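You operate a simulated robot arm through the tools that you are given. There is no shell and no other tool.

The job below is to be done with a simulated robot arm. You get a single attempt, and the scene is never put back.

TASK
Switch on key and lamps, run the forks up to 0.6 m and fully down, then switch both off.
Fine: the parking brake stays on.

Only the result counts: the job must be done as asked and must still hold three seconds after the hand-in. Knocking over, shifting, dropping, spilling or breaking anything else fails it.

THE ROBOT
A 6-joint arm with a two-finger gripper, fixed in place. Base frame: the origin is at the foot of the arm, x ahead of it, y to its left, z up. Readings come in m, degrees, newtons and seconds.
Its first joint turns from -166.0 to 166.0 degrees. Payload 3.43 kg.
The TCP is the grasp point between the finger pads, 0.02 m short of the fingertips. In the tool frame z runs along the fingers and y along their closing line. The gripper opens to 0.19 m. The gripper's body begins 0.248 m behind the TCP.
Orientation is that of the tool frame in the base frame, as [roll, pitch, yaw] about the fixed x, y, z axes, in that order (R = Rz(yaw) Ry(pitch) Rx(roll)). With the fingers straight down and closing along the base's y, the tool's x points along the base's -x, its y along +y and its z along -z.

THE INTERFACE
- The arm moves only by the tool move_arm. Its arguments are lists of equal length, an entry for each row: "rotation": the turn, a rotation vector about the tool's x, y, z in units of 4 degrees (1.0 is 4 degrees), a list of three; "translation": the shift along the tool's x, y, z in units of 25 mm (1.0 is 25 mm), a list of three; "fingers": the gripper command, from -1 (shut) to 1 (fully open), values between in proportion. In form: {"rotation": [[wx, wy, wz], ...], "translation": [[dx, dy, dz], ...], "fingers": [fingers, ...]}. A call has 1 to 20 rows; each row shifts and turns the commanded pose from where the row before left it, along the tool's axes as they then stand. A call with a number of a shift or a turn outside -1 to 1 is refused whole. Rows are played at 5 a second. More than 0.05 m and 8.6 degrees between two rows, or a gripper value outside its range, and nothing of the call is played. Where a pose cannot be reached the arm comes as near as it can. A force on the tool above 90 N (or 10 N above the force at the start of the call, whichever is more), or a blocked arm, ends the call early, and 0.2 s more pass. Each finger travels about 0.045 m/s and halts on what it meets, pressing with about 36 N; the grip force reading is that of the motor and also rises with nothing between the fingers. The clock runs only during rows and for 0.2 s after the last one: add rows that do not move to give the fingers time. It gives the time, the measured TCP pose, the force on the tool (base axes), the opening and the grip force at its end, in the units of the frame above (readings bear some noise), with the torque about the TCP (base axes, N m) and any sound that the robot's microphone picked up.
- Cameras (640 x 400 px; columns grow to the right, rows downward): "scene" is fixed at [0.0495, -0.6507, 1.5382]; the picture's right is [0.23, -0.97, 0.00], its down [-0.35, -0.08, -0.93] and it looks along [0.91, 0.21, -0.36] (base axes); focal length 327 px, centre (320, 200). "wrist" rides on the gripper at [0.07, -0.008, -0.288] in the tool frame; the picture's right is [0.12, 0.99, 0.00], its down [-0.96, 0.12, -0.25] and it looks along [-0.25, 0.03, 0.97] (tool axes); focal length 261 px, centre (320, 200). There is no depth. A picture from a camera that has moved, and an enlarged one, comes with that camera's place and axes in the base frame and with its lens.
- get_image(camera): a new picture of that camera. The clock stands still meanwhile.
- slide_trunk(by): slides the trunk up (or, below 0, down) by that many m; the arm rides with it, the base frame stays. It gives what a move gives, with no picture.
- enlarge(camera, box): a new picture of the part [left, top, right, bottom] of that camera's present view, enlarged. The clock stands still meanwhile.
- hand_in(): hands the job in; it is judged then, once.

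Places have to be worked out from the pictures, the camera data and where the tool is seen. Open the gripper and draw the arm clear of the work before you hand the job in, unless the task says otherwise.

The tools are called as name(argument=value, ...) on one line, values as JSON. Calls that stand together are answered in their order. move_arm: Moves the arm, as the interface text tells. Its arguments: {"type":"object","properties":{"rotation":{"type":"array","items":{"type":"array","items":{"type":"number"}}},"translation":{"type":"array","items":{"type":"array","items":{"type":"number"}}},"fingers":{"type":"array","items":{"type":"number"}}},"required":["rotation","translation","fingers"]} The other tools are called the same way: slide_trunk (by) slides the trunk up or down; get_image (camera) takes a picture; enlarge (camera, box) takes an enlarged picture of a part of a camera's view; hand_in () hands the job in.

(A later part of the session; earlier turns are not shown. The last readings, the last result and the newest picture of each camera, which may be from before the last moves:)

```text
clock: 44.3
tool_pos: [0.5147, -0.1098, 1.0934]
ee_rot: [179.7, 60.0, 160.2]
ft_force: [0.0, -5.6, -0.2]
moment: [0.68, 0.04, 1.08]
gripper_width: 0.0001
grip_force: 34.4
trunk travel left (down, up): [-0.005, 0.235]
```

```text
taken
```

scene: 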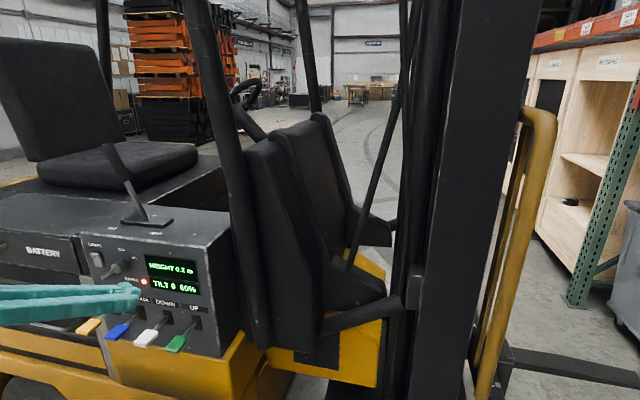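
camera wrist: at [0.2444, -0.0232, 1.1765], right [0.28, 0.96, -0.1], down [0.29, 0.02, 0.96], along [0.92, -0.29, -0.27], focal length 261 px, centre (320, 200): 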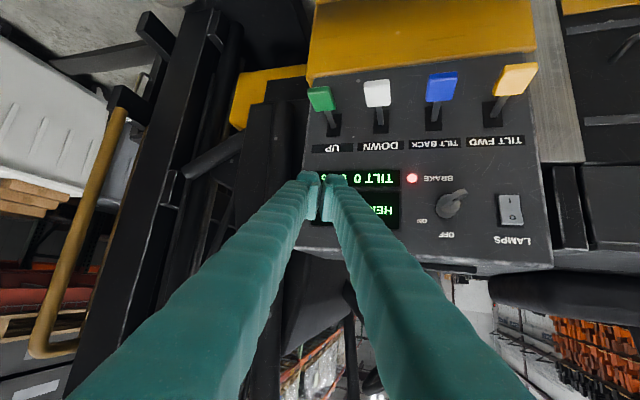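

The whole swing was accepted. The small force matches the gripper's own inertia while settling, so I'll let it settle one step and read again.

move_arm(rotation=[[0, 0, 0], [0, 0, 0]], translation=[[0, 0, 0], [0, 0, 0]], fingers=[-1, -1])

enlarge(camera="wrist", box=[280, 60, 420, 180])

enlarge(camera="scene", box=[100, 270, 240, 370])

```text
clock: 44.9
tool_pos: [0.5094, -0.1296, 1.0948]
ee_rot: [179.7, 60.0, 157.8]
ft_force: [-0.3, -0.2, -0.6]
moment: [0.0, 0.03, 0.0]
gripper_width: 0.0
grip_force: 34.3
trunk travel left (down, up): [-0.005, 0.235]
```

```text
3.33 times, centred on (350, 120) of wrist
camera zoom: at [0.2433, -0.0305, 1.1766], right [0.32, 0.94, -0.1], down [0.29, 0.0, 0.96], along [0.9, -0.33, -0.27], focal length 869 px, centre (220, 467)
```

zoom: 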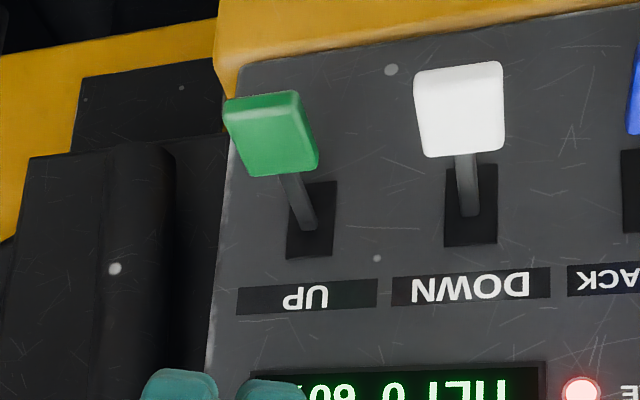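

```text
4.00 times, centred on (170, 320) of scene
camera zoom: at [0.0495, -0.6507, 1.5382], right [0.23, -0.97, 0.0], down [-0.35, -0.08, -0.93], along [0.91, 0.21, -0.36], focal length 1309 px, centre (920, -280)
```

zoom: 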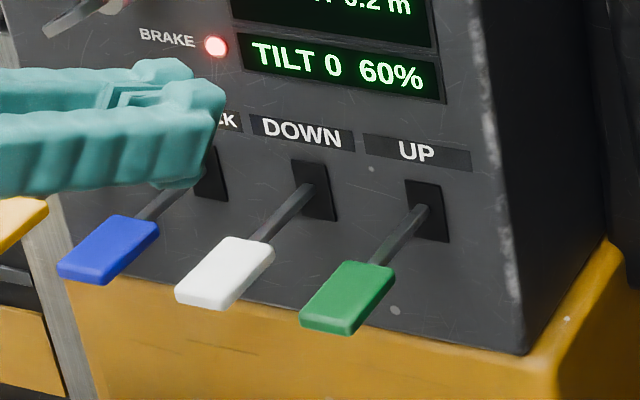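

It has settled with zero force at (0.509, -0.130, 1.095). The UP paddle is confirmed at (0.596, -0.151, 0.895), so I'll move to hover with the lower fingertip corner about 3 cm above it.

move_arm(rotation=[[0, 0, 0], [0, 0, 0], [0, 0, 0], [0, 0, 0], [0, 0, 0], [0, 0, 0], [0, 0, 0]], translation=[[0.497, 0.075, 0.872], [0.497, 0.075, 0.872], [0.497, 0.075, 0.872], [0.497, 0.075, 0.872], [0.497, 0.075, 0.872], [0.497, 0.075, 0.872], [0, 0, 0]], fingers=[-1, -1, -1, -1, -1, -1, -1])

get_image(camera="wrist")

enlarge(camera="scene", box=[100, 260, 260, 360])

```text
clock: 46.5
tool_pos: [0.5873, -0.1473, 0.9663]
ee_rot: [179.7, 60.0, 157.8]
ft_force: [-0.2, 0.9, 0.2]
moment: [0.01, 0.01, 0.02]
gripper_width: 0.0002
grip_force: 34.3
trunk travel left (down, up): [-0.005, 0.235]
```

```text
taken
camera wrist: at [0.3194, -0.048, 1.0479], right [0.32, 0.94, -0.1], down [0.29, 0.0, 0.96], along [0.9, -0.33, -0.27], focal length 261 px, centre (320, 200)
```

wrist: 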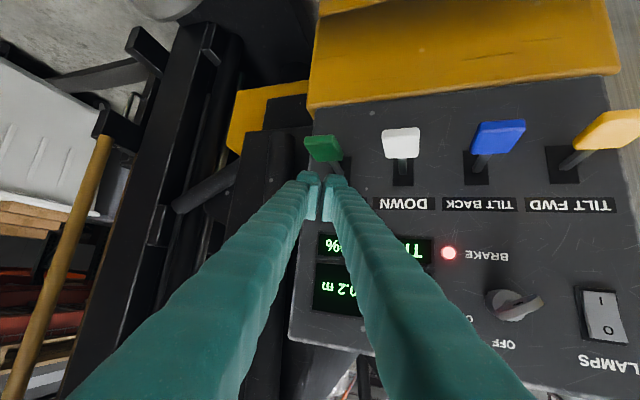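

```text
4.00 times, centred on (180, 310) of scene
camera zoom: at [0.0495, -0.6507, 1.5382], right [0.23, -0.97, 0.0], down [-0.35, -0.08, -0.93], along [0.91, 0.21, -0.36], focal length 1309 px, centre (880, -240)
```

zoom: 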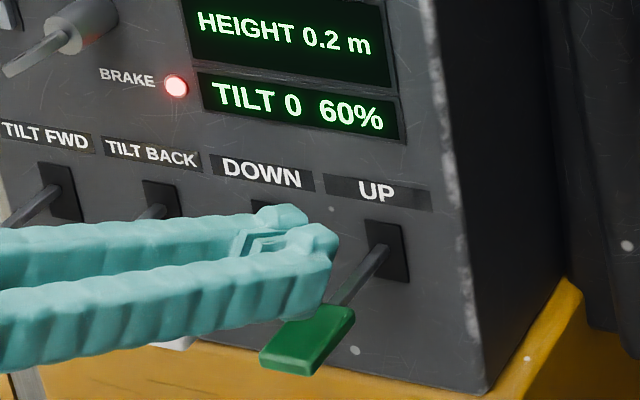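

The fingertips are over the UP paddle. I'll lower 30 mm straight down and check force and display.

move_arm(rotation=[[0, 0, 0], [0, 0, 0], [0, 0, 0], [0, 0, 0]], translation=[[0.346, 0, 0.2], [0.346, 0, 0.2], [0.346, 0, 0.2], [0, 0, 0]], fingers=[-1, -1, -1, -1])

enlarge(camera="scene", box=[100, 260, 260, 360])

```text
clock: 47.5
tool_pos: [0.5877, -0.1476, 0.9372]
ee_rot: [179.5, 60.0, 157.8]
ft_force: [0.6, 0.6, 0.6]
moment: [0.01, 0.02, 0.02]
gripper_width: 0.0001
grip_force: 34.3
trunk travel left (down, up): [-0.005, 0.235]
```

```text
4.00 times, centred on (180, 310) of scene
camera zoom: at [0.0495, -0.6507, 1.5382], right [0.23, -0.97, 0.0], down [-0.35, -0.08, -0.93], along [0.91, 0.21, -0.36], focal length 1309 px, centre (880, -240)
```

zoom: 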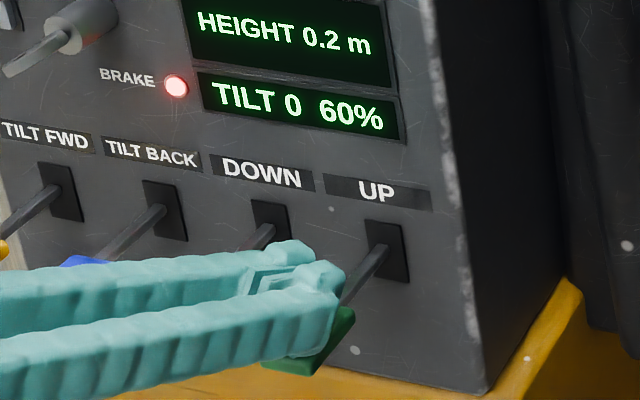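

No contact yet. I'll press on in short steps, checking the display after each.

move_arm(rotation=[[0, 0, 0], [0, 0, 0]], translation=[[0.173, 0, 0.1], [0.173, 0, 0.1]], fingers=[-1, -1])

enlarge(camera="scene", box=[100, 260, 260, 360])

```text
clock: 48.1
tool_pos: [0.5847, -0.1466, 0.927]
ee_rot: [179.7, 60.0, 157.9]
ft_force: [-0.3, 0.0, 0.8]
moment: [0.02, 0.01, 0.01]
gripper_width: 0.0003
grip_force: 33.9
trunk travel left (down, up): [-0.005, 0.235]
```

```text
4.00 times, centred on (180, 310) of scene
camera zoom: at [0.0495, -0.6507, 1.5382], right [0.23, -0.97, 0.0], down [-0.35, -0.08, -0.93], along [0.91, 0.21, -0.36], focal length 1309 px, centre (880, -240)
```

zoom: 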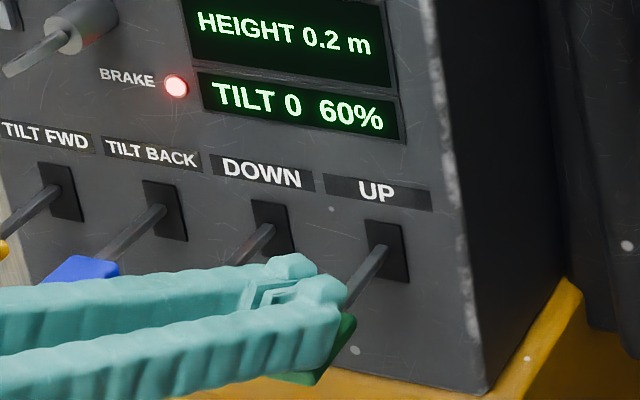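

There is still no contact force, so I'll go another 10 mm.

move_arm(rotation=[[0, 0, 0], [0, 0, 0]], translation=[[0.173, 0, 0.1], [0.173, 0, 0.1]], fingers=[-1, -1])

enlarge(camera="scene", box=[100, 260, 260, 360])

```text
clock: 48.7
tool_pos: [0.586, -0.1456, 0.9163]
ee_rot: [179.5, 60.0, 157.8]
ft_force: [-0.3, -0.4, 2.5]
moment: [0.0, -0.03, 0.0]
gripper_width: 0.0
grip_force: 34.0
trunk travel left (down, up): [-0.005, 0.235]
```

```text
4.00 times, centred on (180, 310) of scene
camera zoom: at [0.0495, -0.6507, 1.5382], right [0.23, -0.97, 0.0], down [-0.35, -0.08, -0.93], along [0.91, 0.21, -0.36], focal length 1309 px, centre (880, -240)
```

zoom: 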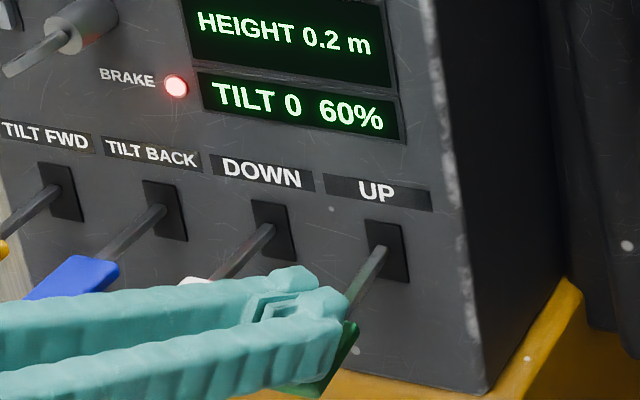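

Light contact (2.5 N) and the lever is starting to tip. I'll press 10 mm further.

move_arm(rotation=[[0, 0, 0], [0, 0, 0]], translation=[[0.173, 0, 0.1], [0.173, 0, 0.1]], fingers=[-1, -1])

enlarge(camera="scene", box=[100, 260, 260, 360])

```text
clock: 49.3
tool_pos: [0.5854, -0.1462, 0.9068]
ee_rot: [179.7, 60.1, 157.7]
ft_force: [-0.1, 0.1, 1.8]
moment: [0.06, -0.04, -0.05]
gripper_width: 0.0001
grip_force: 34.4
trunk travel left (down, up): [-0.005, 0.235]
```

```text
4.00 times, centred on (180, 310) of scene
camera zoom: at [0.0495, -0.6507, 1.5382], right [0.23, -0.97, 0.0], down [-0.35, -0.08, -0.93], along [0.91, 0.21, -0.36], focal length 1309 px, centre (880, -240)
```

zoom: 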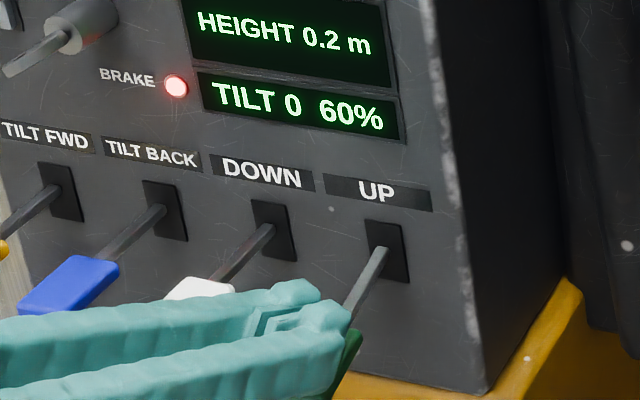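

The lever is moving easily (about 2 N) and the height is still 0.2 m. I'll press another 10 mm.

move_arm(rotation=[[0, 0, 0], [0, 0, 0]], translation=[[0.173, 0, 0.1], [0.173, 0, 0.1]], fingers=[-1, -1])

enlarge(camera="scene", box=[100, 260, 260, 360])

```text
clock: 49.9
tool_pos: [0.5878, -0.1458, 0.8996]
ee_rot: [179.7, 60.1, 157.8]
ft_force: [0.5, -1.0, 14.2]
moment: [0.12, -0.11, 0.02]
gripper_width: 0.0
grip_force: 33.9
trunk travel left (down, up): [-0.005, 0.235]
```

```text
4.00 times, centred on (180, 310) of scene
camera zoom: at [0.0495, -0.6507, 1.5382], right [0.23, -0.97, 0.0], down [-0.35, -0.08, -0.93], along [0.91, 0.21, -0.36], focal length 1309 px, centre (880, -240)
```

zoom: 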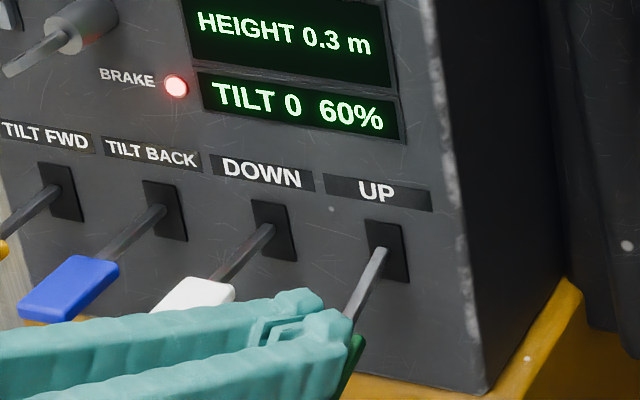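

It works: pressing down raises the forks, and the display now shows 0.3 m. I'll hold one step at a time and read the display.

move_arm(rotation=[[0, 0, 0]], translation=[[0, 0, 0]], fingers=[-1])

enlarge(camera="scene", box=[100, 240, 260, 340])

```text
clock: 50.3
tool_pos: [0.5861, -0.1461, 0.8985]
ee_rot: [179.6, 60.0, 157.7]
ft_force: [0.8, -0.8, 18.6]
moment: [0.15, -0.16, -0.02]
gripper_width: 0.0
grip_force: 34.4
trunk travel left (down, up): [-0.005, 0.235]
```

```text
4.00 times, centred on (180, 290) of scene
camera zoom: at [0.0495, -0.6507, 1.5382], right [0.23, -0.97, 0.0], down [-0.35, -0.08, -0.93], along [0.91, 0.21, -0.36], focal length 1309 px, centre (880, -160)
```

zoom: 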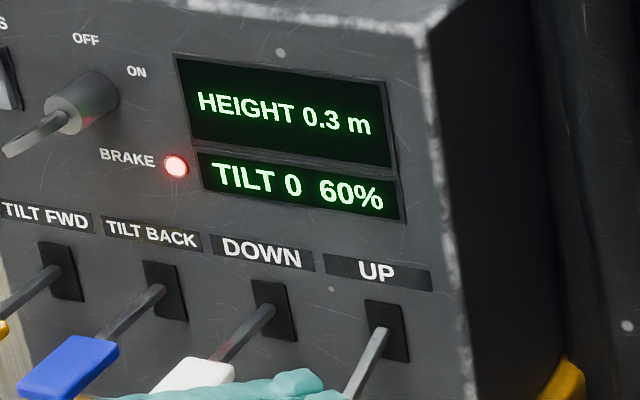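

It still reads 0.3 m, so I'll hold on one step at a time.

move_arm(rotation=[[0, 0, 0]], translation=[[0, 0, 0]], fingers=[-1])

enlarge(camera="scene", box=[100, 240, 260, 340])

```text
clock: 50.7
tool_pos: [0.5864, -0.1461, 0.8978]
ee_rot: [179.5, 60.1, 157.7]
ft_force: [-0.2, -1.1, 22.5]
moment: [0.21, -0.21, 0.01]
gripper_width: 0.0
grip_force: 34.5
trunk travel left (down, up): [-0.005, 0.235]
```

```text
4.00 times, centred on (180, 290) of scene
camera zoom: at [0.0495, -0.6507, 1.5382], right [0.23, -0.97, 0.0], down [-0.35, -0.08, -0.93], along [0.91, 0.21, -0.36], focal length 1309 px, centre (880, -160)
```

zoom: 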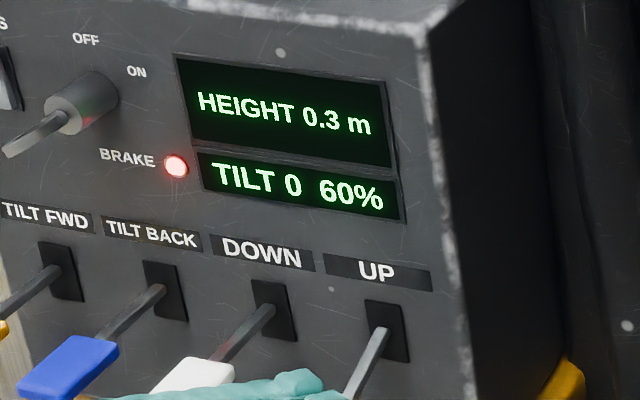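

The forks rise slowly and the display still shows 0.3 m. I'll hold two more steps.

move_arm(rotation=[[0, 0, 0], [0, 0, 0]], translation=[[0, 0, 0], [0, 0, 0]], fingers=[-1, -1])

get_image(camera="scene")

enlarge(camera="scene", box=[100, 240, 260, 340])

```text
clock: 51.3
tool_pos: [0.5865, -0.147, 0.8974]
ee_rot: [179.6, 60.0, 157.6]
ft_force: [1.1, -1.4, 24.8]
moment: [0.24, -0.21, -0.03]
gripper_width: 0.0002
grip_force: 33.9
trunk travel left (down, up): [-0.005, 0.235]
```

```text
taken
```

scene: 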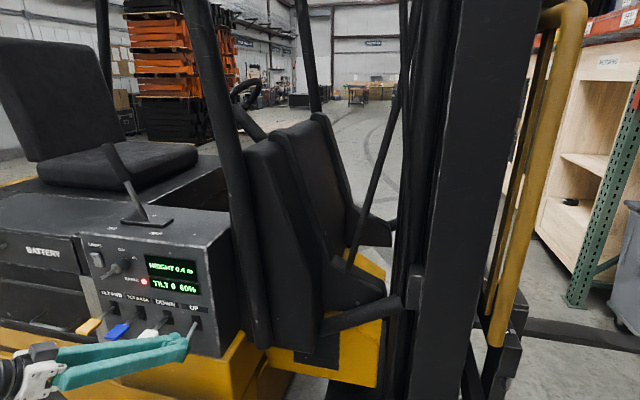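

```text
4.00 times, centred on (180, 290) of scene
camera zoom: at [0.0495, -0.6507, 1.5382], right [0.23, -0.97, 0.0], down [-0.35, -0.08, -0.93], along [0.91, 0.21, -0.36], focal length 1309 px, centre (880, -160)
```

zoom: 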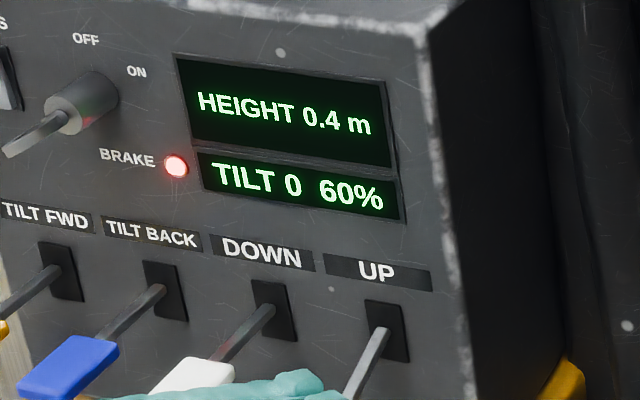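

It reads 0.4 m now. I'll keep holding in single steps to time the changes.

move_arm(rotation=[[0, 0, 0]], translation=[[0, 0, 0]], fingers=[-1])

enlarge(camera="scene", box=[140, 250, 220, 300])

enlarge(camera="scene", box=[460, 280, 560, 400])

```text
clock: 51.7
tool_pos: [0.5861, -0.1469, 0.8975]
ee_rot: [179.6, 60.0, 157.8]
ft_force: [-0.5, -1.9, 25.4]
moment: [0.25, -0.23, 0.01]
gripper_width: 0.0002
grip_force: 35.1
trunk travel left (down, up): [-0.005, 0.235]
```

```text
8.00 times, centred on (180, 275) of scene
camera zoom: at [0.0495, -0.6507, 1.5382], right [0.23, -0.97, 0.0], down [-0.35, -0.08, -0.93], along [0.91, 0.21, -0.36], focal length 2618 px, centre (1440, -400)
```

zoom: 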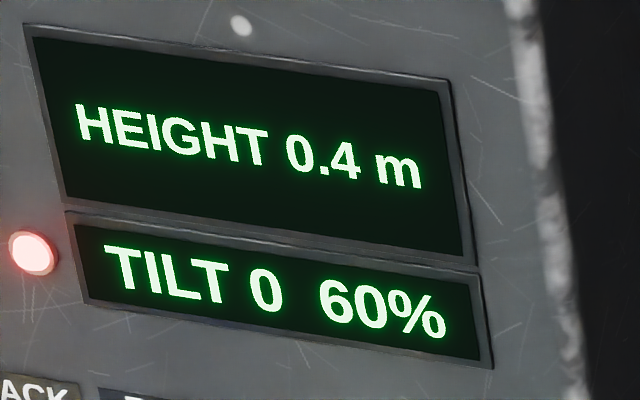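

```text
3.33 times, centred on (510, 340) of scene
camera zoom: at [0.0495, -0.6507, 1.5382], right [0.23, -0.97, 0.0], down [-0.35, -0.08, -0.93], along [0.91, 0.21, -0.36], focal length 1091 px, centre (-313, -267)
```

zoom: 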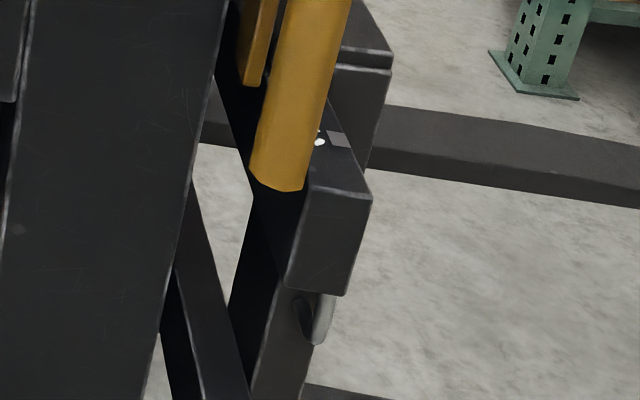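

It is still 0.4 m, and the yellow carriage tube gives me a rise tracker as well. I'll hold one more step.

move_arm(rotation=[[0, 0, 0]], translation=[[0, 0, 0]], fingers=[-1])

enlarge(camera="scene", box=[140, 250, 220, 300])

enlarge(camera="scene", box=[460, 280, 560, 400])

```text
clock: 52.1
tool_pos: [0.5862, -0.1456, 0.8979]
ee_rot: [179.6, 59.9, 157.8]
ft_force: [-1.5, -1.5, 25.5]
moment: [0.23, -0.24, 0.02]
gripper_width: 0.0
grip_force: 34.2
trunk travel left (down, up): [-0.005, 0.235]
```

```text
8.00 times, centred on (180, 275) of scene
camera zoom: at [0.0495, -0.6507, 1.5382], right [0.23, -0.97, 0.0], down [-0.35, -0.08, -0.93], along [0.91, 0.21, -0.36], focal length 2618 px, centre (1440, -400)
```

zoom: 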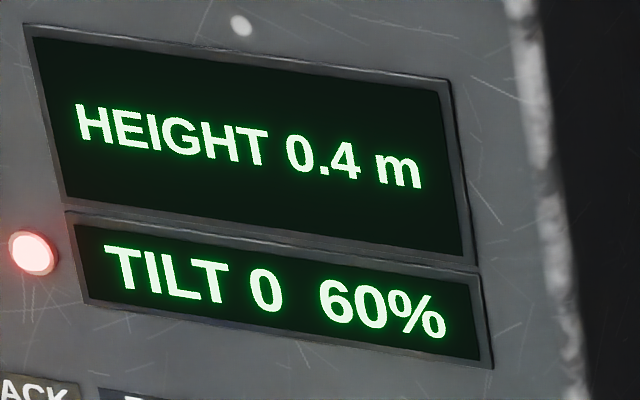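

```text
3.33 times, centred on (510, 340) of scene
camera zoom: at [0.0495, -0.6507, 1.5382], right [0.23, -0.97, 0.0], down [-0.35, -0.08, -0.93], along [0.91, 0.21, -0.36], focal length 1091 px, centre (-313, -267)
```

zoom: 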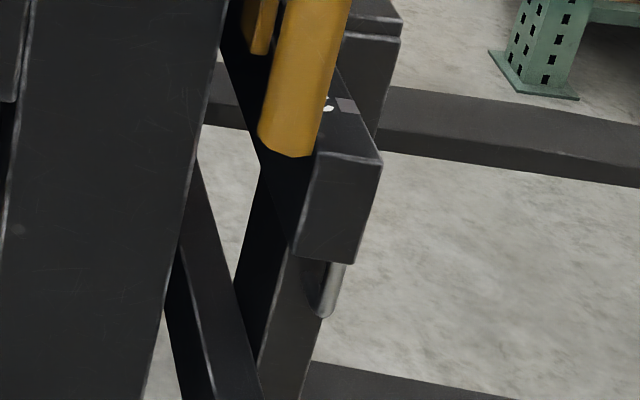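

It is still 0.4 m and rising steadily, about 33 px per step. I'll hold one more step.

move_arm(rotation=[[0, 0, 0]], translation=[[0, 0, 0]], fingers=[-1])

enlarge(camera="scene", box=[140, 250, 220, 300])

enlarge(camera="scene", box=[460, 280, 560, 400])

```text
clock: 52.5
tool_pos: [0.5859, -0.1463, 0.8987]
ee_rot: [179.6, 60.0, 157.9]
ft_force: [-1.6, 0.0, 27.3]
moment: [0.27, -0.25, 0.06]
gripper_width: 0.0
grip_force: 34.3
trunk travel left (down, up): [-0.005, 0.235]
```

```text
8.00 times, centred on (180, 275) of scene
camera zoom: at [0.0495, -0.6507, 1.5382], right [0.23, -0.97, 0.0], down [-0.35, -0.08, -0.93], along [0.91, 0.21, -0.36], focal length 2618 px, centre (1440, -400)
```

zoom: 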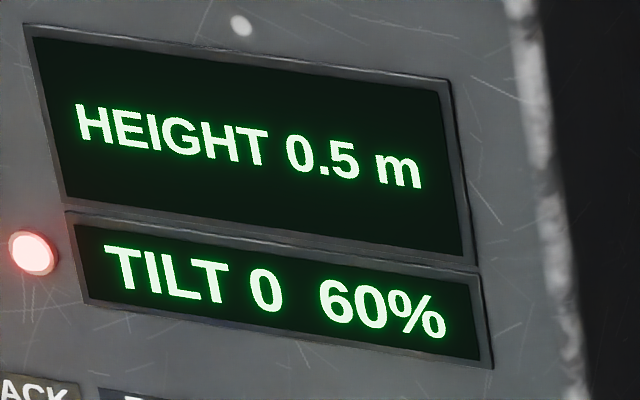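

```text
3.33 times, centred on (510, 340) of scene
camera zoom: at [0.0495, -0.6507, 1.5382], right [0.23, -0.97, 0.0], down [-0.35, -0.08, -0.93], along [0.91, 0.21, -0.36], focal length 1091 px, centre (-313, -267)
```

zoom: 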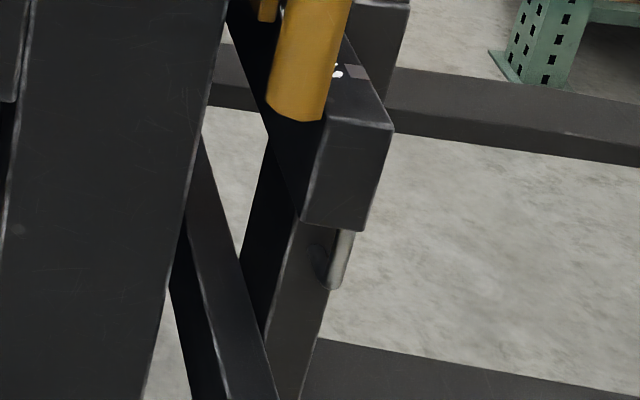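

It reads 0.5 m at 52.5 s, which puts the rate near 0.08 m/s, so 0.6 m should come around 54 s. I'll hold two steps, then go singly again.

move_arm(rotation=[[0, 0, 0], [0, 0, 0]], translation=[[0, 0, 0], [0, 0, 0]], fingers=[-1, -1])

enlarge(camera="scene", box=[140, 250, 220, 300])

enlarge(camera="scene", box=[460, 280, 560, 400])

```text
clock: 53.1
tool_pos: [0.5857, -0.1455, 0.8972]
ee_rot: [179.6, 59.9, 157.7]
ft_force: [-3.8, -0.3, 25.8]
moment: [0.28, -0.15, 0.07]
gripper_width: 0.0
grip_force: 34.1
trunk travel left (down, up): [-0.005, 0.235]
```

```text
8.00 times, centred on (180, 275) of scene
camera zoom: at [0.0495, -0.6507, 1.5382], right [0.23, -0.97, 0.0], down [-0.35, -0.08, -0.93], along [0.91, 0.21, -0.36], focal length 2618 px, centre (1440, -400)
```

zoom: 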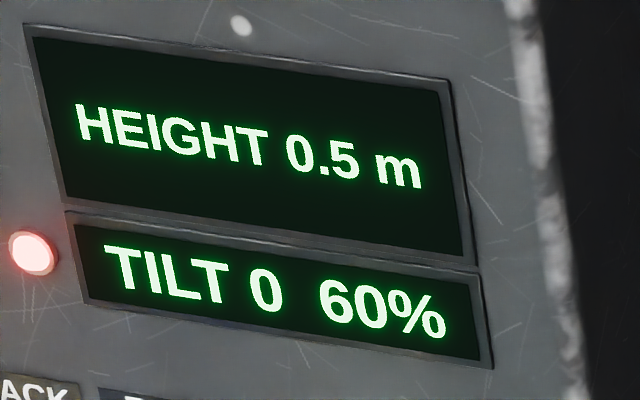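

```text
3.33 times, centred on (510, 340) of scene
camera zoom: at [0.0495, -0.6507, 1.5382], right [0.23, -0.97, 0.0], down [-0.35, -0.08, -0.93], along [0.91, 0.21, -0.36], focal length 1091 px, centre (-313, -267)
```

zoom: 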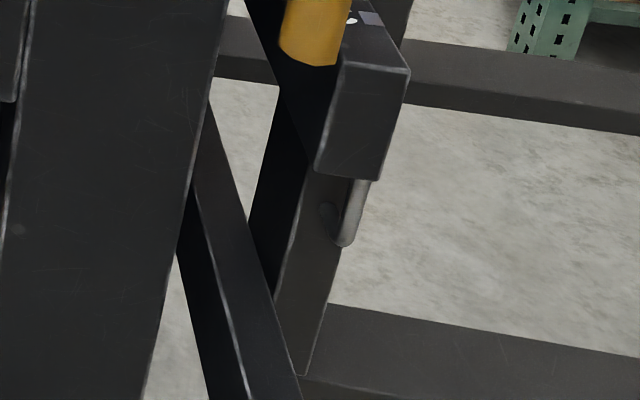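

It is still 0.5 m at 53.1 s, so I'll hold a single step.

move_arm(rotation=[[0, 0, 0]], translation=[[0, 0, 0]], fingers=[-1])

enlarge(camera="scene", box=[140, 250, 220, 300])

```text
clock: 53.5
tool_pos: [0.5868, -0.1452, 0.8988]
ee_rot: [179.6, 59.9, 157.8]
ft_force: [-5.0, 0.1, 26.5]
moment: [0.28, -0.14, 0.07]
gripper_width: 0.0
grip_force: 34.0
trunk travel left (down, up): [-0.005, 0.235]
```

```text
8.00 times, centred on (180, 275) of scene
camera zoom: at [0.0495, -0.6507, 1.5382], right [0.23, -0.97, 0.0], down [-0.35, -0.08, -0.93], along [0.91, 0.21, -0.36], focal length 2618 px, centre (1440, -400)
```

zoom: 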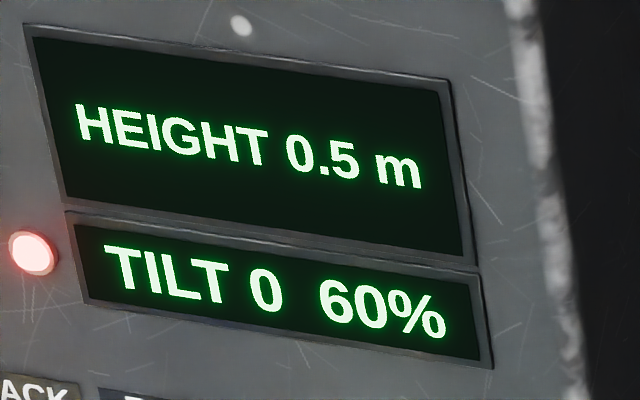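

It still reads 0.5 m at 53.5 s, so I'll hold one more step.

move_arm(rotation=[[0, 0, 0]], translation=[[0, 0, 0]], fingers=[-1])

enlarge(camera="scene", box=[140, 250, 220, 300])

```text
clock: 53.9
tool_pos: [0.586, -0.1461, 0.8975]
ee_rot: [179.7, 60.0, 157.7]
ft_force: [-5.8, -0.3, 25.8]
moment: [0.24, -0.06, 0.04]
gripper_width: 0.0002
grip_force: 34.7
trunk travel left (down, up): [-0.005, 0.235]
```

```text
8.00 times, centred on (180, 275) of scene
camera zoom: at [0.0495, -0.6507, 1.5382], right [0.23, -0.97, 0.0], down [-0.35, -0.08, -0.93], along [0.91, 0.21, -0.36], focal length 2618 px, centre (1440, -400)
```

zoom: 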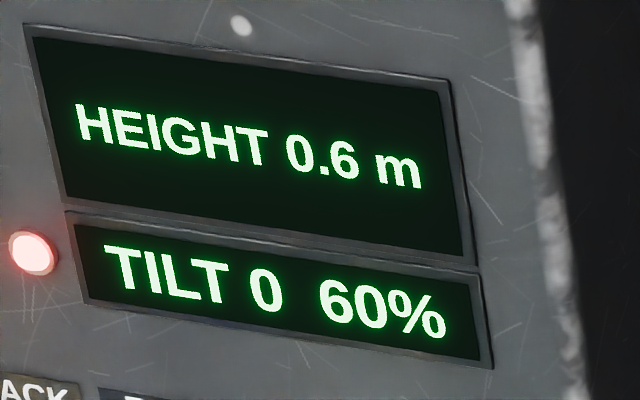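

It has just reached 0.6 m on the display (true height about 0.565 if it rounds, rising about 0.07 m/s). I'll hold about 0.4 s more to land near 0.60, then lift off the paddle.

move_arm(rotation=[[0, 0, 0], [0, 0, 0], [0, 0, 0], [0, 0, 0], [0, 0, 0]], translation=[[0, 0, 0], [0, 0, 0], [-0.69, 0, -0.4], [-0.69, 0, -0.4], [-0.69, 0, -0.4]], fingers=[-1, -1, -1, -1, -1])

get_image(camera="scene")

enlarge(camera="scene", box=[100, 240, 260, 360])

```text
clock: 55.1
tool_pos: [0.5845, -0.1454, 0.9569]
ee_rot: [179.6, 60.0, 157.8]
ft_force: [0.1, -0.4, 0.3]
moment: [0.03, 0.03, -0.01]
gripper_width: 0.0
grip_force: 34.2
trunk travel left (down, up): [-0.005, 0.235]
```

```text
taken
```

scene: 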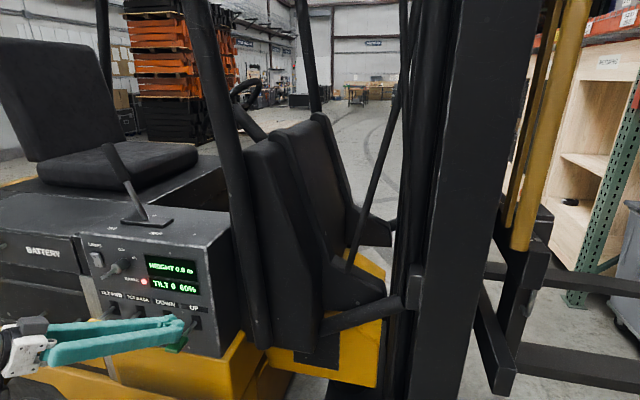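

```text
3.33 times, centred on (180, 300) of scene
camera zoom: at [0.0495, -0.6507, 1.5382], right [0.23, -0.97, 0.0], down [-0.35, -0.08, -0.93], along [0.91, 0.21, -0.36], focal length 1091 px, centre (787, -133)
```

zoom: 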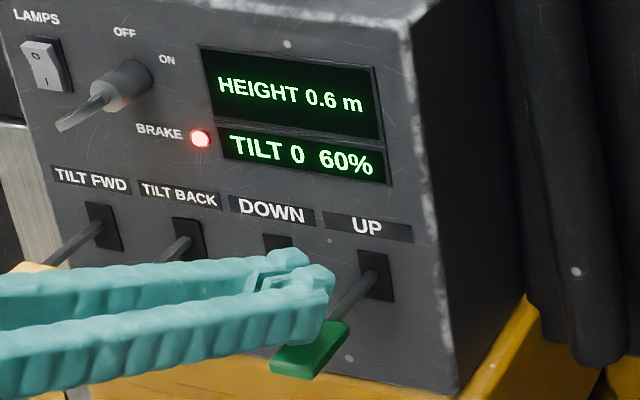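

The forks stopped with 0.6 m displayed (I estimate about 0.61–0.62), and the UP lever sprang back. I'll slide left over the DOWN paddle (y≈-0.06) at this safe height.

move_arm(rotation=[[0, 0, 0], [0, 0, 0], [0, 0, 0], [0, 0, 0], [0, 0, 0]], translation=[[0.169, 0.834, -0.292], [0.169, 0.834, -0.292], [0.169, 0.834, -0.292], [0.169, 0.834, -0.292], [0, 0, 0]], fingers=[-1, -1, -1, -1, -1])

enlarge(camera="scene", box=[100, 240, 260, 360])

get_image(camera="wrist")

```text
clock: 56.3
tool_pos: [0.5858, -0.0573, 0.9573]
ee_rot: [179.7, 60.0, 157.8]
ft_force: [-0.7, -0.1, 0.8]
moment: [0.0, 0.04, 0.01]
gripper_width: 0.0001
grip_force: 33.8
trunk travel left (down, up): [-0.005, 0.235]
```

```text
3.33 times, centred on (180, 300) of scene
camera zoom: at [0.0495, -0.6507, 1.5382], right [0.23, -0.97, 0.0], down [-0.35, -0.08, -0.93], along [0.91, 0.21, -0.36], focal length 1091 px, centre (787, -133)
```

zoom: 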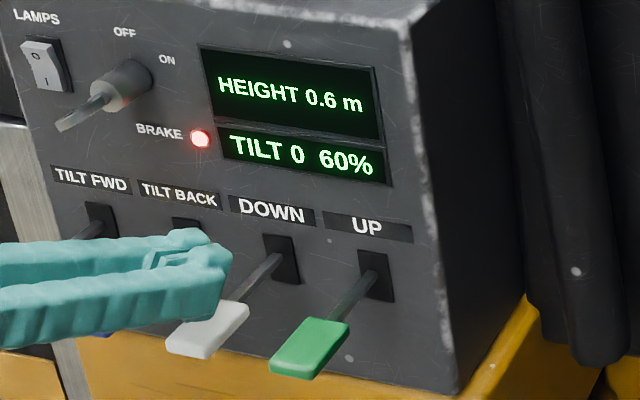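

```text
taken
camera wrist: at [0.3192, 0.0413, 1.0394], right [0.32, 0.94, -0.1], down [0.29, 0.0, 0.96], along [0.9, -0.33, -0.27], focal length 261 px, centre (320, 200)
```

wrist: 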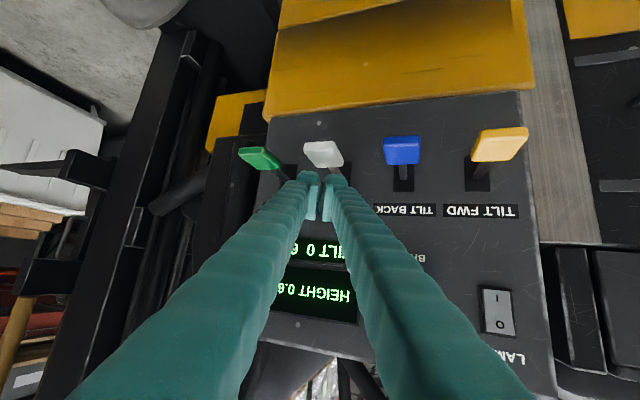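

The fingers are over the white DOWN paddle with the same geometry as before. I'll press 60 mm down and hold.

move_arm(rotation=[[0, 0, 0], [0, 0, 0], [0, 0, 0], [0, 0, 0], [0, 0, 0], [0, 0, 0]], translation=[[0.52, 0, 0.3], [0.52, 0, 0.3], [0.52, 0, 0.3], [0.35, 0, 0.2], [0.173, 0, 0.1], [0, 0, 0]], fingers=[-1, -1, -1, -1, -1, -1])

enlarge(camera="scene", box=[100, 240, 260, 360])

```text
clock: 57.7
tool_pos: [0.587, -0.0571, 0.8979]
ee_rot: [179.6, 60.1, 157.7]
ft_force: [-0.3, -1.0, 18.5]
moment: [0.17, -0.19, 0.04]
gripper_width: 0.0
grip_force: 34.3
trunk travel left (down, up): [-0.005, 0.235]
```

```text
3.33 times, centred on (180, 300) of scene
camera zoom: at [0.0495, -0.6507, 1.5382], right [0.23, -0.97, 0.0], down [-0.35, -0.08, -0.93], along [0.91, 0.21, -0.36], focal length 1091 px, centre (787, -133)
```

zoom: 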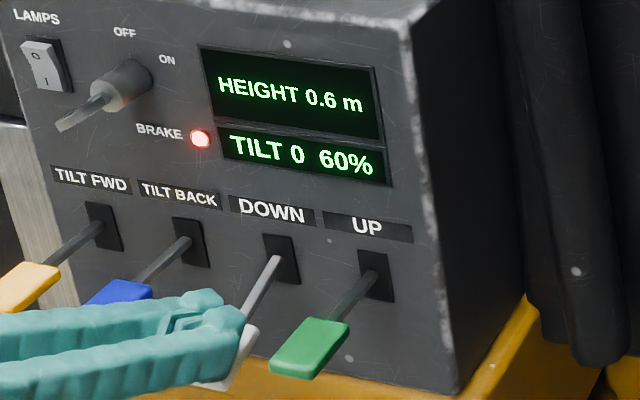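

The lever is fully down (18 N, same depth as before). I'll hold for about 2 s and check that the height falls.

move_arm(rotation=[[0, 0, 0], [0, 0, 0], [0, 0, 0], [0, 0, 0], [0, 0, 0], [0, 0, 0], [0, 0, 0], [0, 0, 0], [0, 0, 0], [0, 0, 0]], translation=[[0, 0, 0], [0, 0, 0], [0, 0, 0], [0, 0, 0], [0, 0, 0], [0, 0, 0], [0, 0, 0], [0, 0, 0], [0, 0, 0], [0, 0, 0]], fingers=[-1, -1, -1, -1, -1, -1, -1, -1, -1, -1])

enlarge(camera="scene", box=[100, 240, 260, 360])

get_image(camera="scene")

```text
clock: 59.9
tool_pos: [0.5859, -0.0564, 0.8976]
ee_rot: [179.6, 60.0, 157.7]
ft_force: [-1.1, 0.0, 31.6]
moment: [0.3, -0.29, 0.02]
gripper_width: 0.0002
grip_force: 34.2
trunk travel left (down, up): [-0.005, 0.235]
```

```text
3.33 times, centred on (180, 300) of scene
camera zoom: at [0.0495, -0.6507, 1.5382], right [0.23, -0.97, 0.0], down [-0.35, -0.08, -0.93], along [0.91, 0.21, -0.36], focal length 1091 px, centre (787, -133)
```

zoom: 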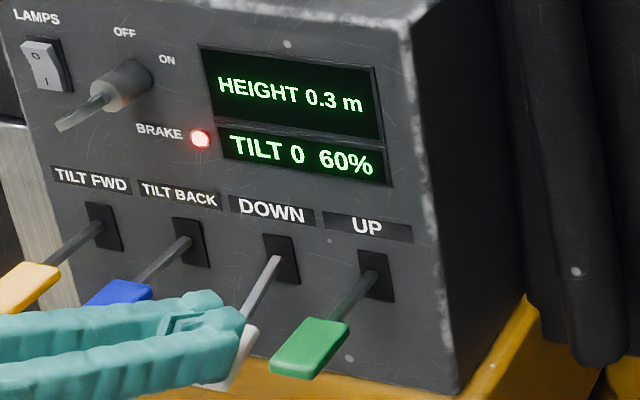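

```text
taken
```

scene: 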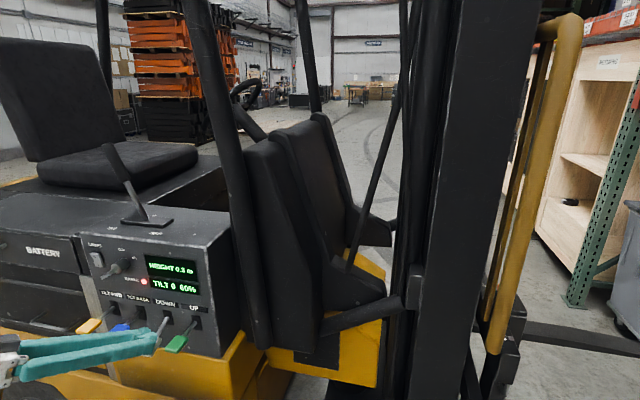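

The forks are dropping (0.3 m). I'll keep holding for about 4 s more so they reach the bottom.

move_arm(rotation=[[0, 0, 0], [0, 0, 0], [0, 0, 0], [0, 0, 0], [0, 0, 0], [0, 0, 0], [0, 0, 0], [0, 0, 0], [0, 0, 0], [0, 0, 0], [0, 0, 0], [0, 0, 0], [0, 0, 0], [0, 0, 0], [0, 0, 0], [0, 0, 0], [0, 0, 0], [0, 0, 0]], translation=[[0, 0, 0], [0, 0, 0], [0, 0, 0], [0, 0, 0], [0, 0, 0], [0, 0, 0], [0, 0, 0], [0, 0, 0], [0, 0, 0], [0, 0, 0], [0, 0, 0], [0, 0, 0], [0, 0, 0], [0, 0, 0], [0, 0, 0], [0, 0, 0], [0, 0, 0], [0, 0, 0]], fingers=[-1, -1, -1, -1, -1, -1, -1, -1, -1, -1, -1, -1, -1, -1, -1, -1, -1, -1])

get_image(camera="scene")

enlarge(camera="scene", box=[140, 250, 220, 300])

```text
clock: 63.7
tool_pos: [0.585, -0.0564, 0.8967]
ee_rot: [179.5, 60.0, 157.7]
ft_force: [-12.4, 1.1, 28.4]
moment: [0.37, 0.03, 0.16]
gripper_width: 0.0001
grip_force: 34.0
trunk travel left (down, up): [-0.005, 0.235]
```

```text
taken
```

scene: 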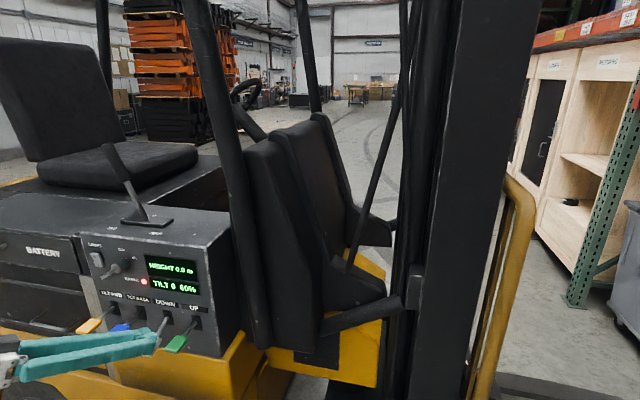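

```text
8.00 times, centred on (180, 275) of scene
camera zoom: at [0.0495, -0.6507, 1.5382], right [0.23, -0.97, 0.0], down [-0.35, -0.08, -0.93], along [0.91, 0.21, -0.36], focal length 2618 px, centre (1440, -400)
```

zoom: 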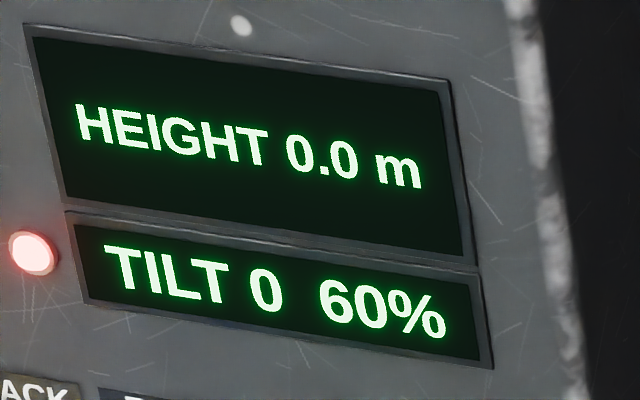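

The display reads 0.0 m. I'll hold another 1.6 s to be certain the forks are on the stop, comparing the carriage position afterwards.

move_arm(rotation=[[0, 0, 0], [0, 0, 0], [0, 0, 0], [0, 0, 0], [0, 0, 0], [0, 0, 0], [0, 0, 0], [0, 0, 0]], translation=[[0, 0, 0], [0, 0, 0], [0, 0, 0], [0, 0, 0], [0, 0, 0], [0, 0, 0], [0, 0, 0], [0, 0, 0]], fingers=[-1, -1, -1, -1, -1, -1, -1, -1])

get_image(camera="scene")

```text
clock: 65.5
tool_pos: [0.584, -0.0574, 0.8973]
ee_rot: [179.6, 60.1, 157.7]
ft_force: [-13.0, 1.4, 27.3]
moment: [0.3, 0.07, 0.15]
gripper_width: 0.0
grip_force: 33.8
trunk travel left (down, up): [-0.005, 0.235]
```

```text
taken
```

scene: 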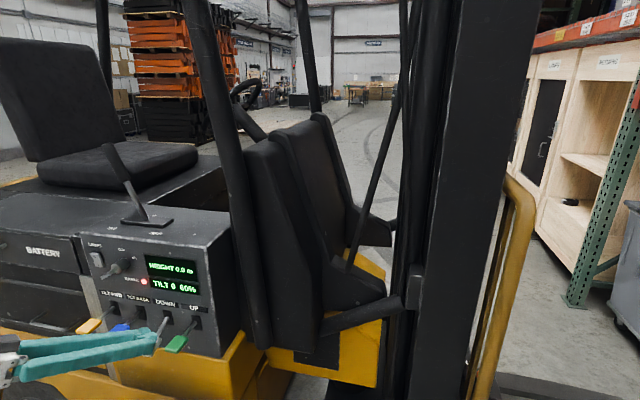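

The forks are fully down and not moving. I'll release the DOWN lever straight up, then back off up and away from the panel.

move_arm(rotation=[[0, 0, 0], [0, 0, 0], [0, 0, 0], [0, 0, 0], [0, 0, 0], [0, 0, 0], [0, 0, 0], [0, 0, 0]], translation=[[-0.52, 0, -0.3], [-0.52, 0, -0.3], [-0.52, 0, -0.3], [-0.52, 0, -0.3], [0, 0, -0.93], [0, 0, -0.93], [0, 0, -0.93], [0, 0, 0]], fingers=[-1, -1, -1, -1, -1, -1, -1, -1])

move_arm(rotation=[[0, 0, 0], [0, 0, 0], [0, 0, 0], [0, 0, 0], [0, 0, 0], [0, 0, 0], [0, 0, 0], [0, 0, 0]], translation=[[-0.172, 0.863, -0.503], [-0.172, 0.863, -0.503], [-0.172, 0.863, -0.503], [-0.172, 0.863, -0.503], [-0.172, 0.863, -0.503], [-0.172, 0.863, -0.503], [-0.172, 0.863, -0.503], [0, 0, 0]], fingers=[-1, -1, -1, -1, -1, -1, -1, -1])

enlarge(camera="scene", box=[60, 230, 260, 360])

```text
clock: 67.3
tool_pos: [0.5281, -0.0335, 0.9932]
ee_rot: [179.7, 60.0, 157.7]
ft_force: [0.4, -0.2, -0.2]
moment: [-0.06, 0.04, -0.03]
gripper_width: 0.0
grip_force: 34.3
trunk travel left (down, up): [-0.005, 0.235]
```

```text
clock: 69.1
tool_pos: [0.5293, 0.1272, 1.0611]
ee_rot: [179.6, 59.9, 157.7]
ft_force: [-0.1, -0.2, 0.2]
moment: [0.0, -0.05, -0.03]
gripper_width: 0.0
grip_force: 34.7
trunk travel left (down, up): [-0.005, 0.235]
```

```text
3.08 times, centred on (160, 295) of scene
camera zoom: at [0.0495, -0.6507, 1.5382], right [0.23, -0.97, 0.0], down [-0.35, -0.08, -0.93], along [0.91, 0.21, -0.36], focal length 1007 px, centre (812, -92)
```

zoom: 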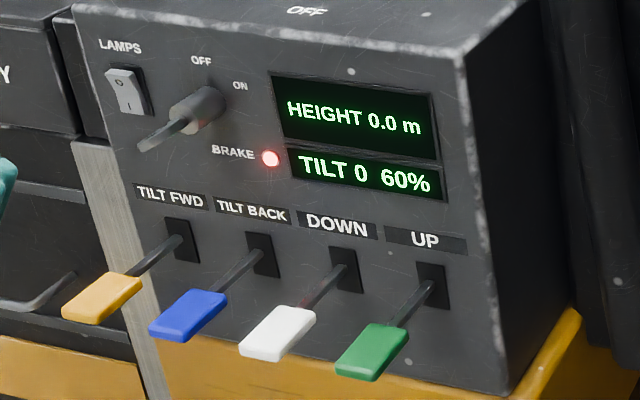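

All levers are back in neutral with height 0.0 and tilt 0. I'll turn the yaw back to straight ahead here, ready to press the O half of the lamp rocker.

move_arm(rotation=[[-0.805, 0, -0.465], [-0.805, 0, -0.465], [-0.805, 0, -0.465], [-0.805, 0, -0.465], [-0.805, 0, -0.465], [-0.805, 0, -0.465], [0, 0, 0]], translation=[[0, 0, 0], [0, 0, 0], [0, 0, 0], [0, 0, 0], [0, 0, 0], [0, 0, 0], [0, 0, 0]], fingers=[-1, -1, -1, -1, -1, -1, -1])

get_image(camera="wrist")

```text
clock: 70.7
tool_pos: [0.5295, 0.1304, 1.0621]
ee_rot: [179.6, 60.0, -179.9]
ft_force: [0.1, -0.5, 0.6]
moment: [0.0, -0.03, -0.01]
gripper_width: 0.0
grip_force: 34.0
trunk travel left (down, up): [-0.005, 0.235]
```

```text
taken
camera wrist: at [0.2453, 0.1184, 1.1439], right [-0.07, 0.99, -0.1], down [0.26, 0.11, 0.96], along [0.96, 0.04, -0.27], focal length 261 px, centre (320, 200)
```

wrist: 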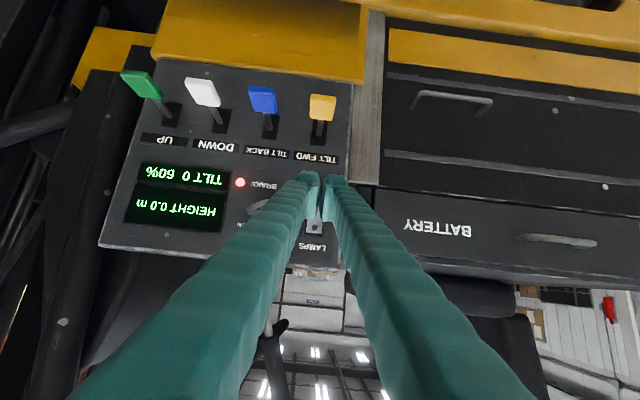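

The tool is level and facing the panel. I'll approach so the leading fingertip corner is just short of the protruding O half (corner z≈1.076).

move_arm(rotation=[[0, 0, 0], [0, 0, 0], [0, 0, 0], [0, 0, 0], [0, 0, 0]], translation=[[-0.505, -0.01, 0.755], [-0.505, -0.01, 0.755], [-0.505, -0.01, 0.755], [-0.505, -0.01, 0.755], [0, 0, 0]], fingers=[-1, -1, -1, -1, -1])

enlarge(camera="scene", box=[60, 230, 140, 280])

```text
clock: 71.9
tool_pos: [0.6213, 0.1304, 1.07]
ee_rot: [179.6, 59.9, -179.9]
ft_force: [-0.2, -0.4, 0.4]
moment: [0.01, -0.01, -0.02]
gripper_width: 0.0001
grip_force: 33.9
trunk travel left (down, up): [-0.005, 0.235]
```

```text
8.00 times, centred on (100, 255) of scene
camera zoom: at [0.0495, -0.6507, 1.5382], right [0.23, -0.97, 0.0], down [-0.35, -0.08, -0.93], along [0.91, 0.21, -0.36], focal length 2618 px, centre (2080, -240)
```

zoom: 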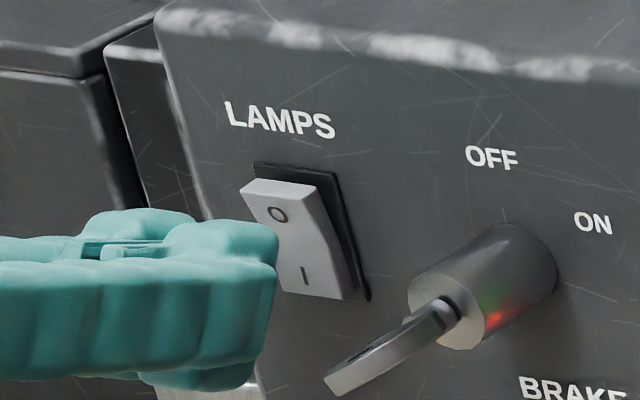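

I'm aligned with the O half, so I'll push in 4 mm steps.

move_arm(rotation=[[0, 0, 0], [0, 0, 0], [0, 0, 0], [0, 0, 0]], translation=[[-0.08, 0, 0.139], [-0.08, 0, 0.139], [-0.08, 0, 0.139], [-0.08, 0, 0.139]], fingers=[-1, -1, -1, -1])

enlarge(camera="scene", box=[60, 230, 140, 280])

```text
clock: 72.9
tool_pos: [0.6366, 0.1291, 1.069]
ee_rot: [179.8, 60.1, 180.0]
ft_force: [0.2, 0.5, -0.8]
moment: [0.03, 0.02, 0.02]
gripper_width: 0.0002
grip_force: 33.7
trunk travel left (down, up): [-0.005, 0.235]
```

```text
8.00 times, centred on (100, 255) of scene
camera zoom: at [0.0495, -0.6507, 1.5382], right [0.23, -0.97, 0.0], down [-0.35, -0.08, -0.93], along [0.91, 0.21, -0.36], focal length 2618 px, centre (2080, -240)
```

zoom: 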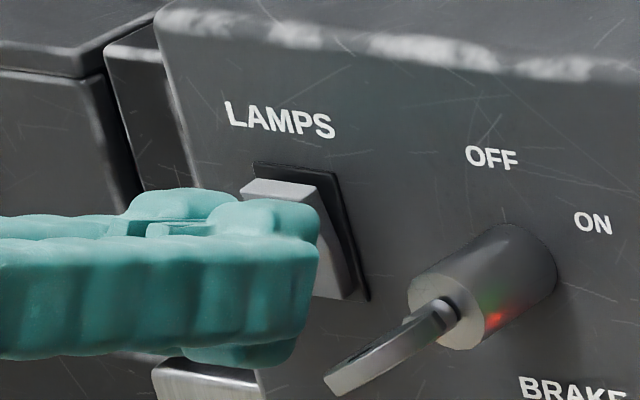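

No contact yet. I'll take more small 3 mm steps.

move_arm(rotation=[[0, 0, 0], [0, 0, 0], [0, 0, 0]], translation=[[-0.06, 0, 0.104], [-0.06, 0, 0.104], [-0.06, 0, 0.104]], fingers=[-1, -1, -1])

enlarge(camera="scene", box=[60, 230, 140, 280])

```text
clock: 73.7
tool_pos: [0.646, 0.1276, 1.0679]
ee_rot: [179.8, 60.1, -179.9]
ft_force: [0.3, 0.1, -0.3]
moment: [-0.01, -0.02, 0.02]
gripper_width: 0.0
grip_force: 34.1
trunk travel left (down, up): [-0.005, 0.235]
```

```text
8.00 times, centred on (100, 255) of scene
camera zoom: at [0.0495, -0.6507, 1.5382], right [0.23, -0.97, 0.0], down [-0.35, -0.08, -0.93], along [0.91, 0.21, -0.36], focal length 2618 px, centre (2080, -240)
```

zoom: 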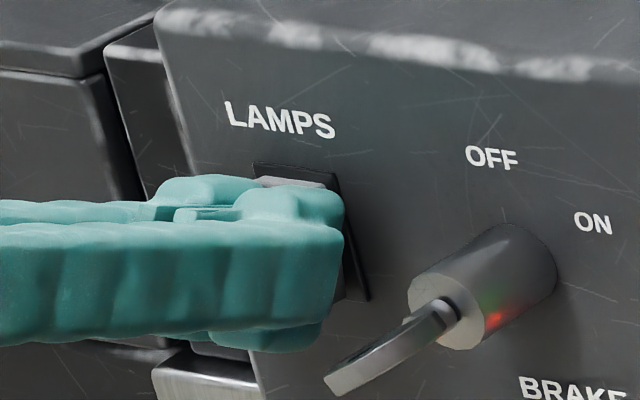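

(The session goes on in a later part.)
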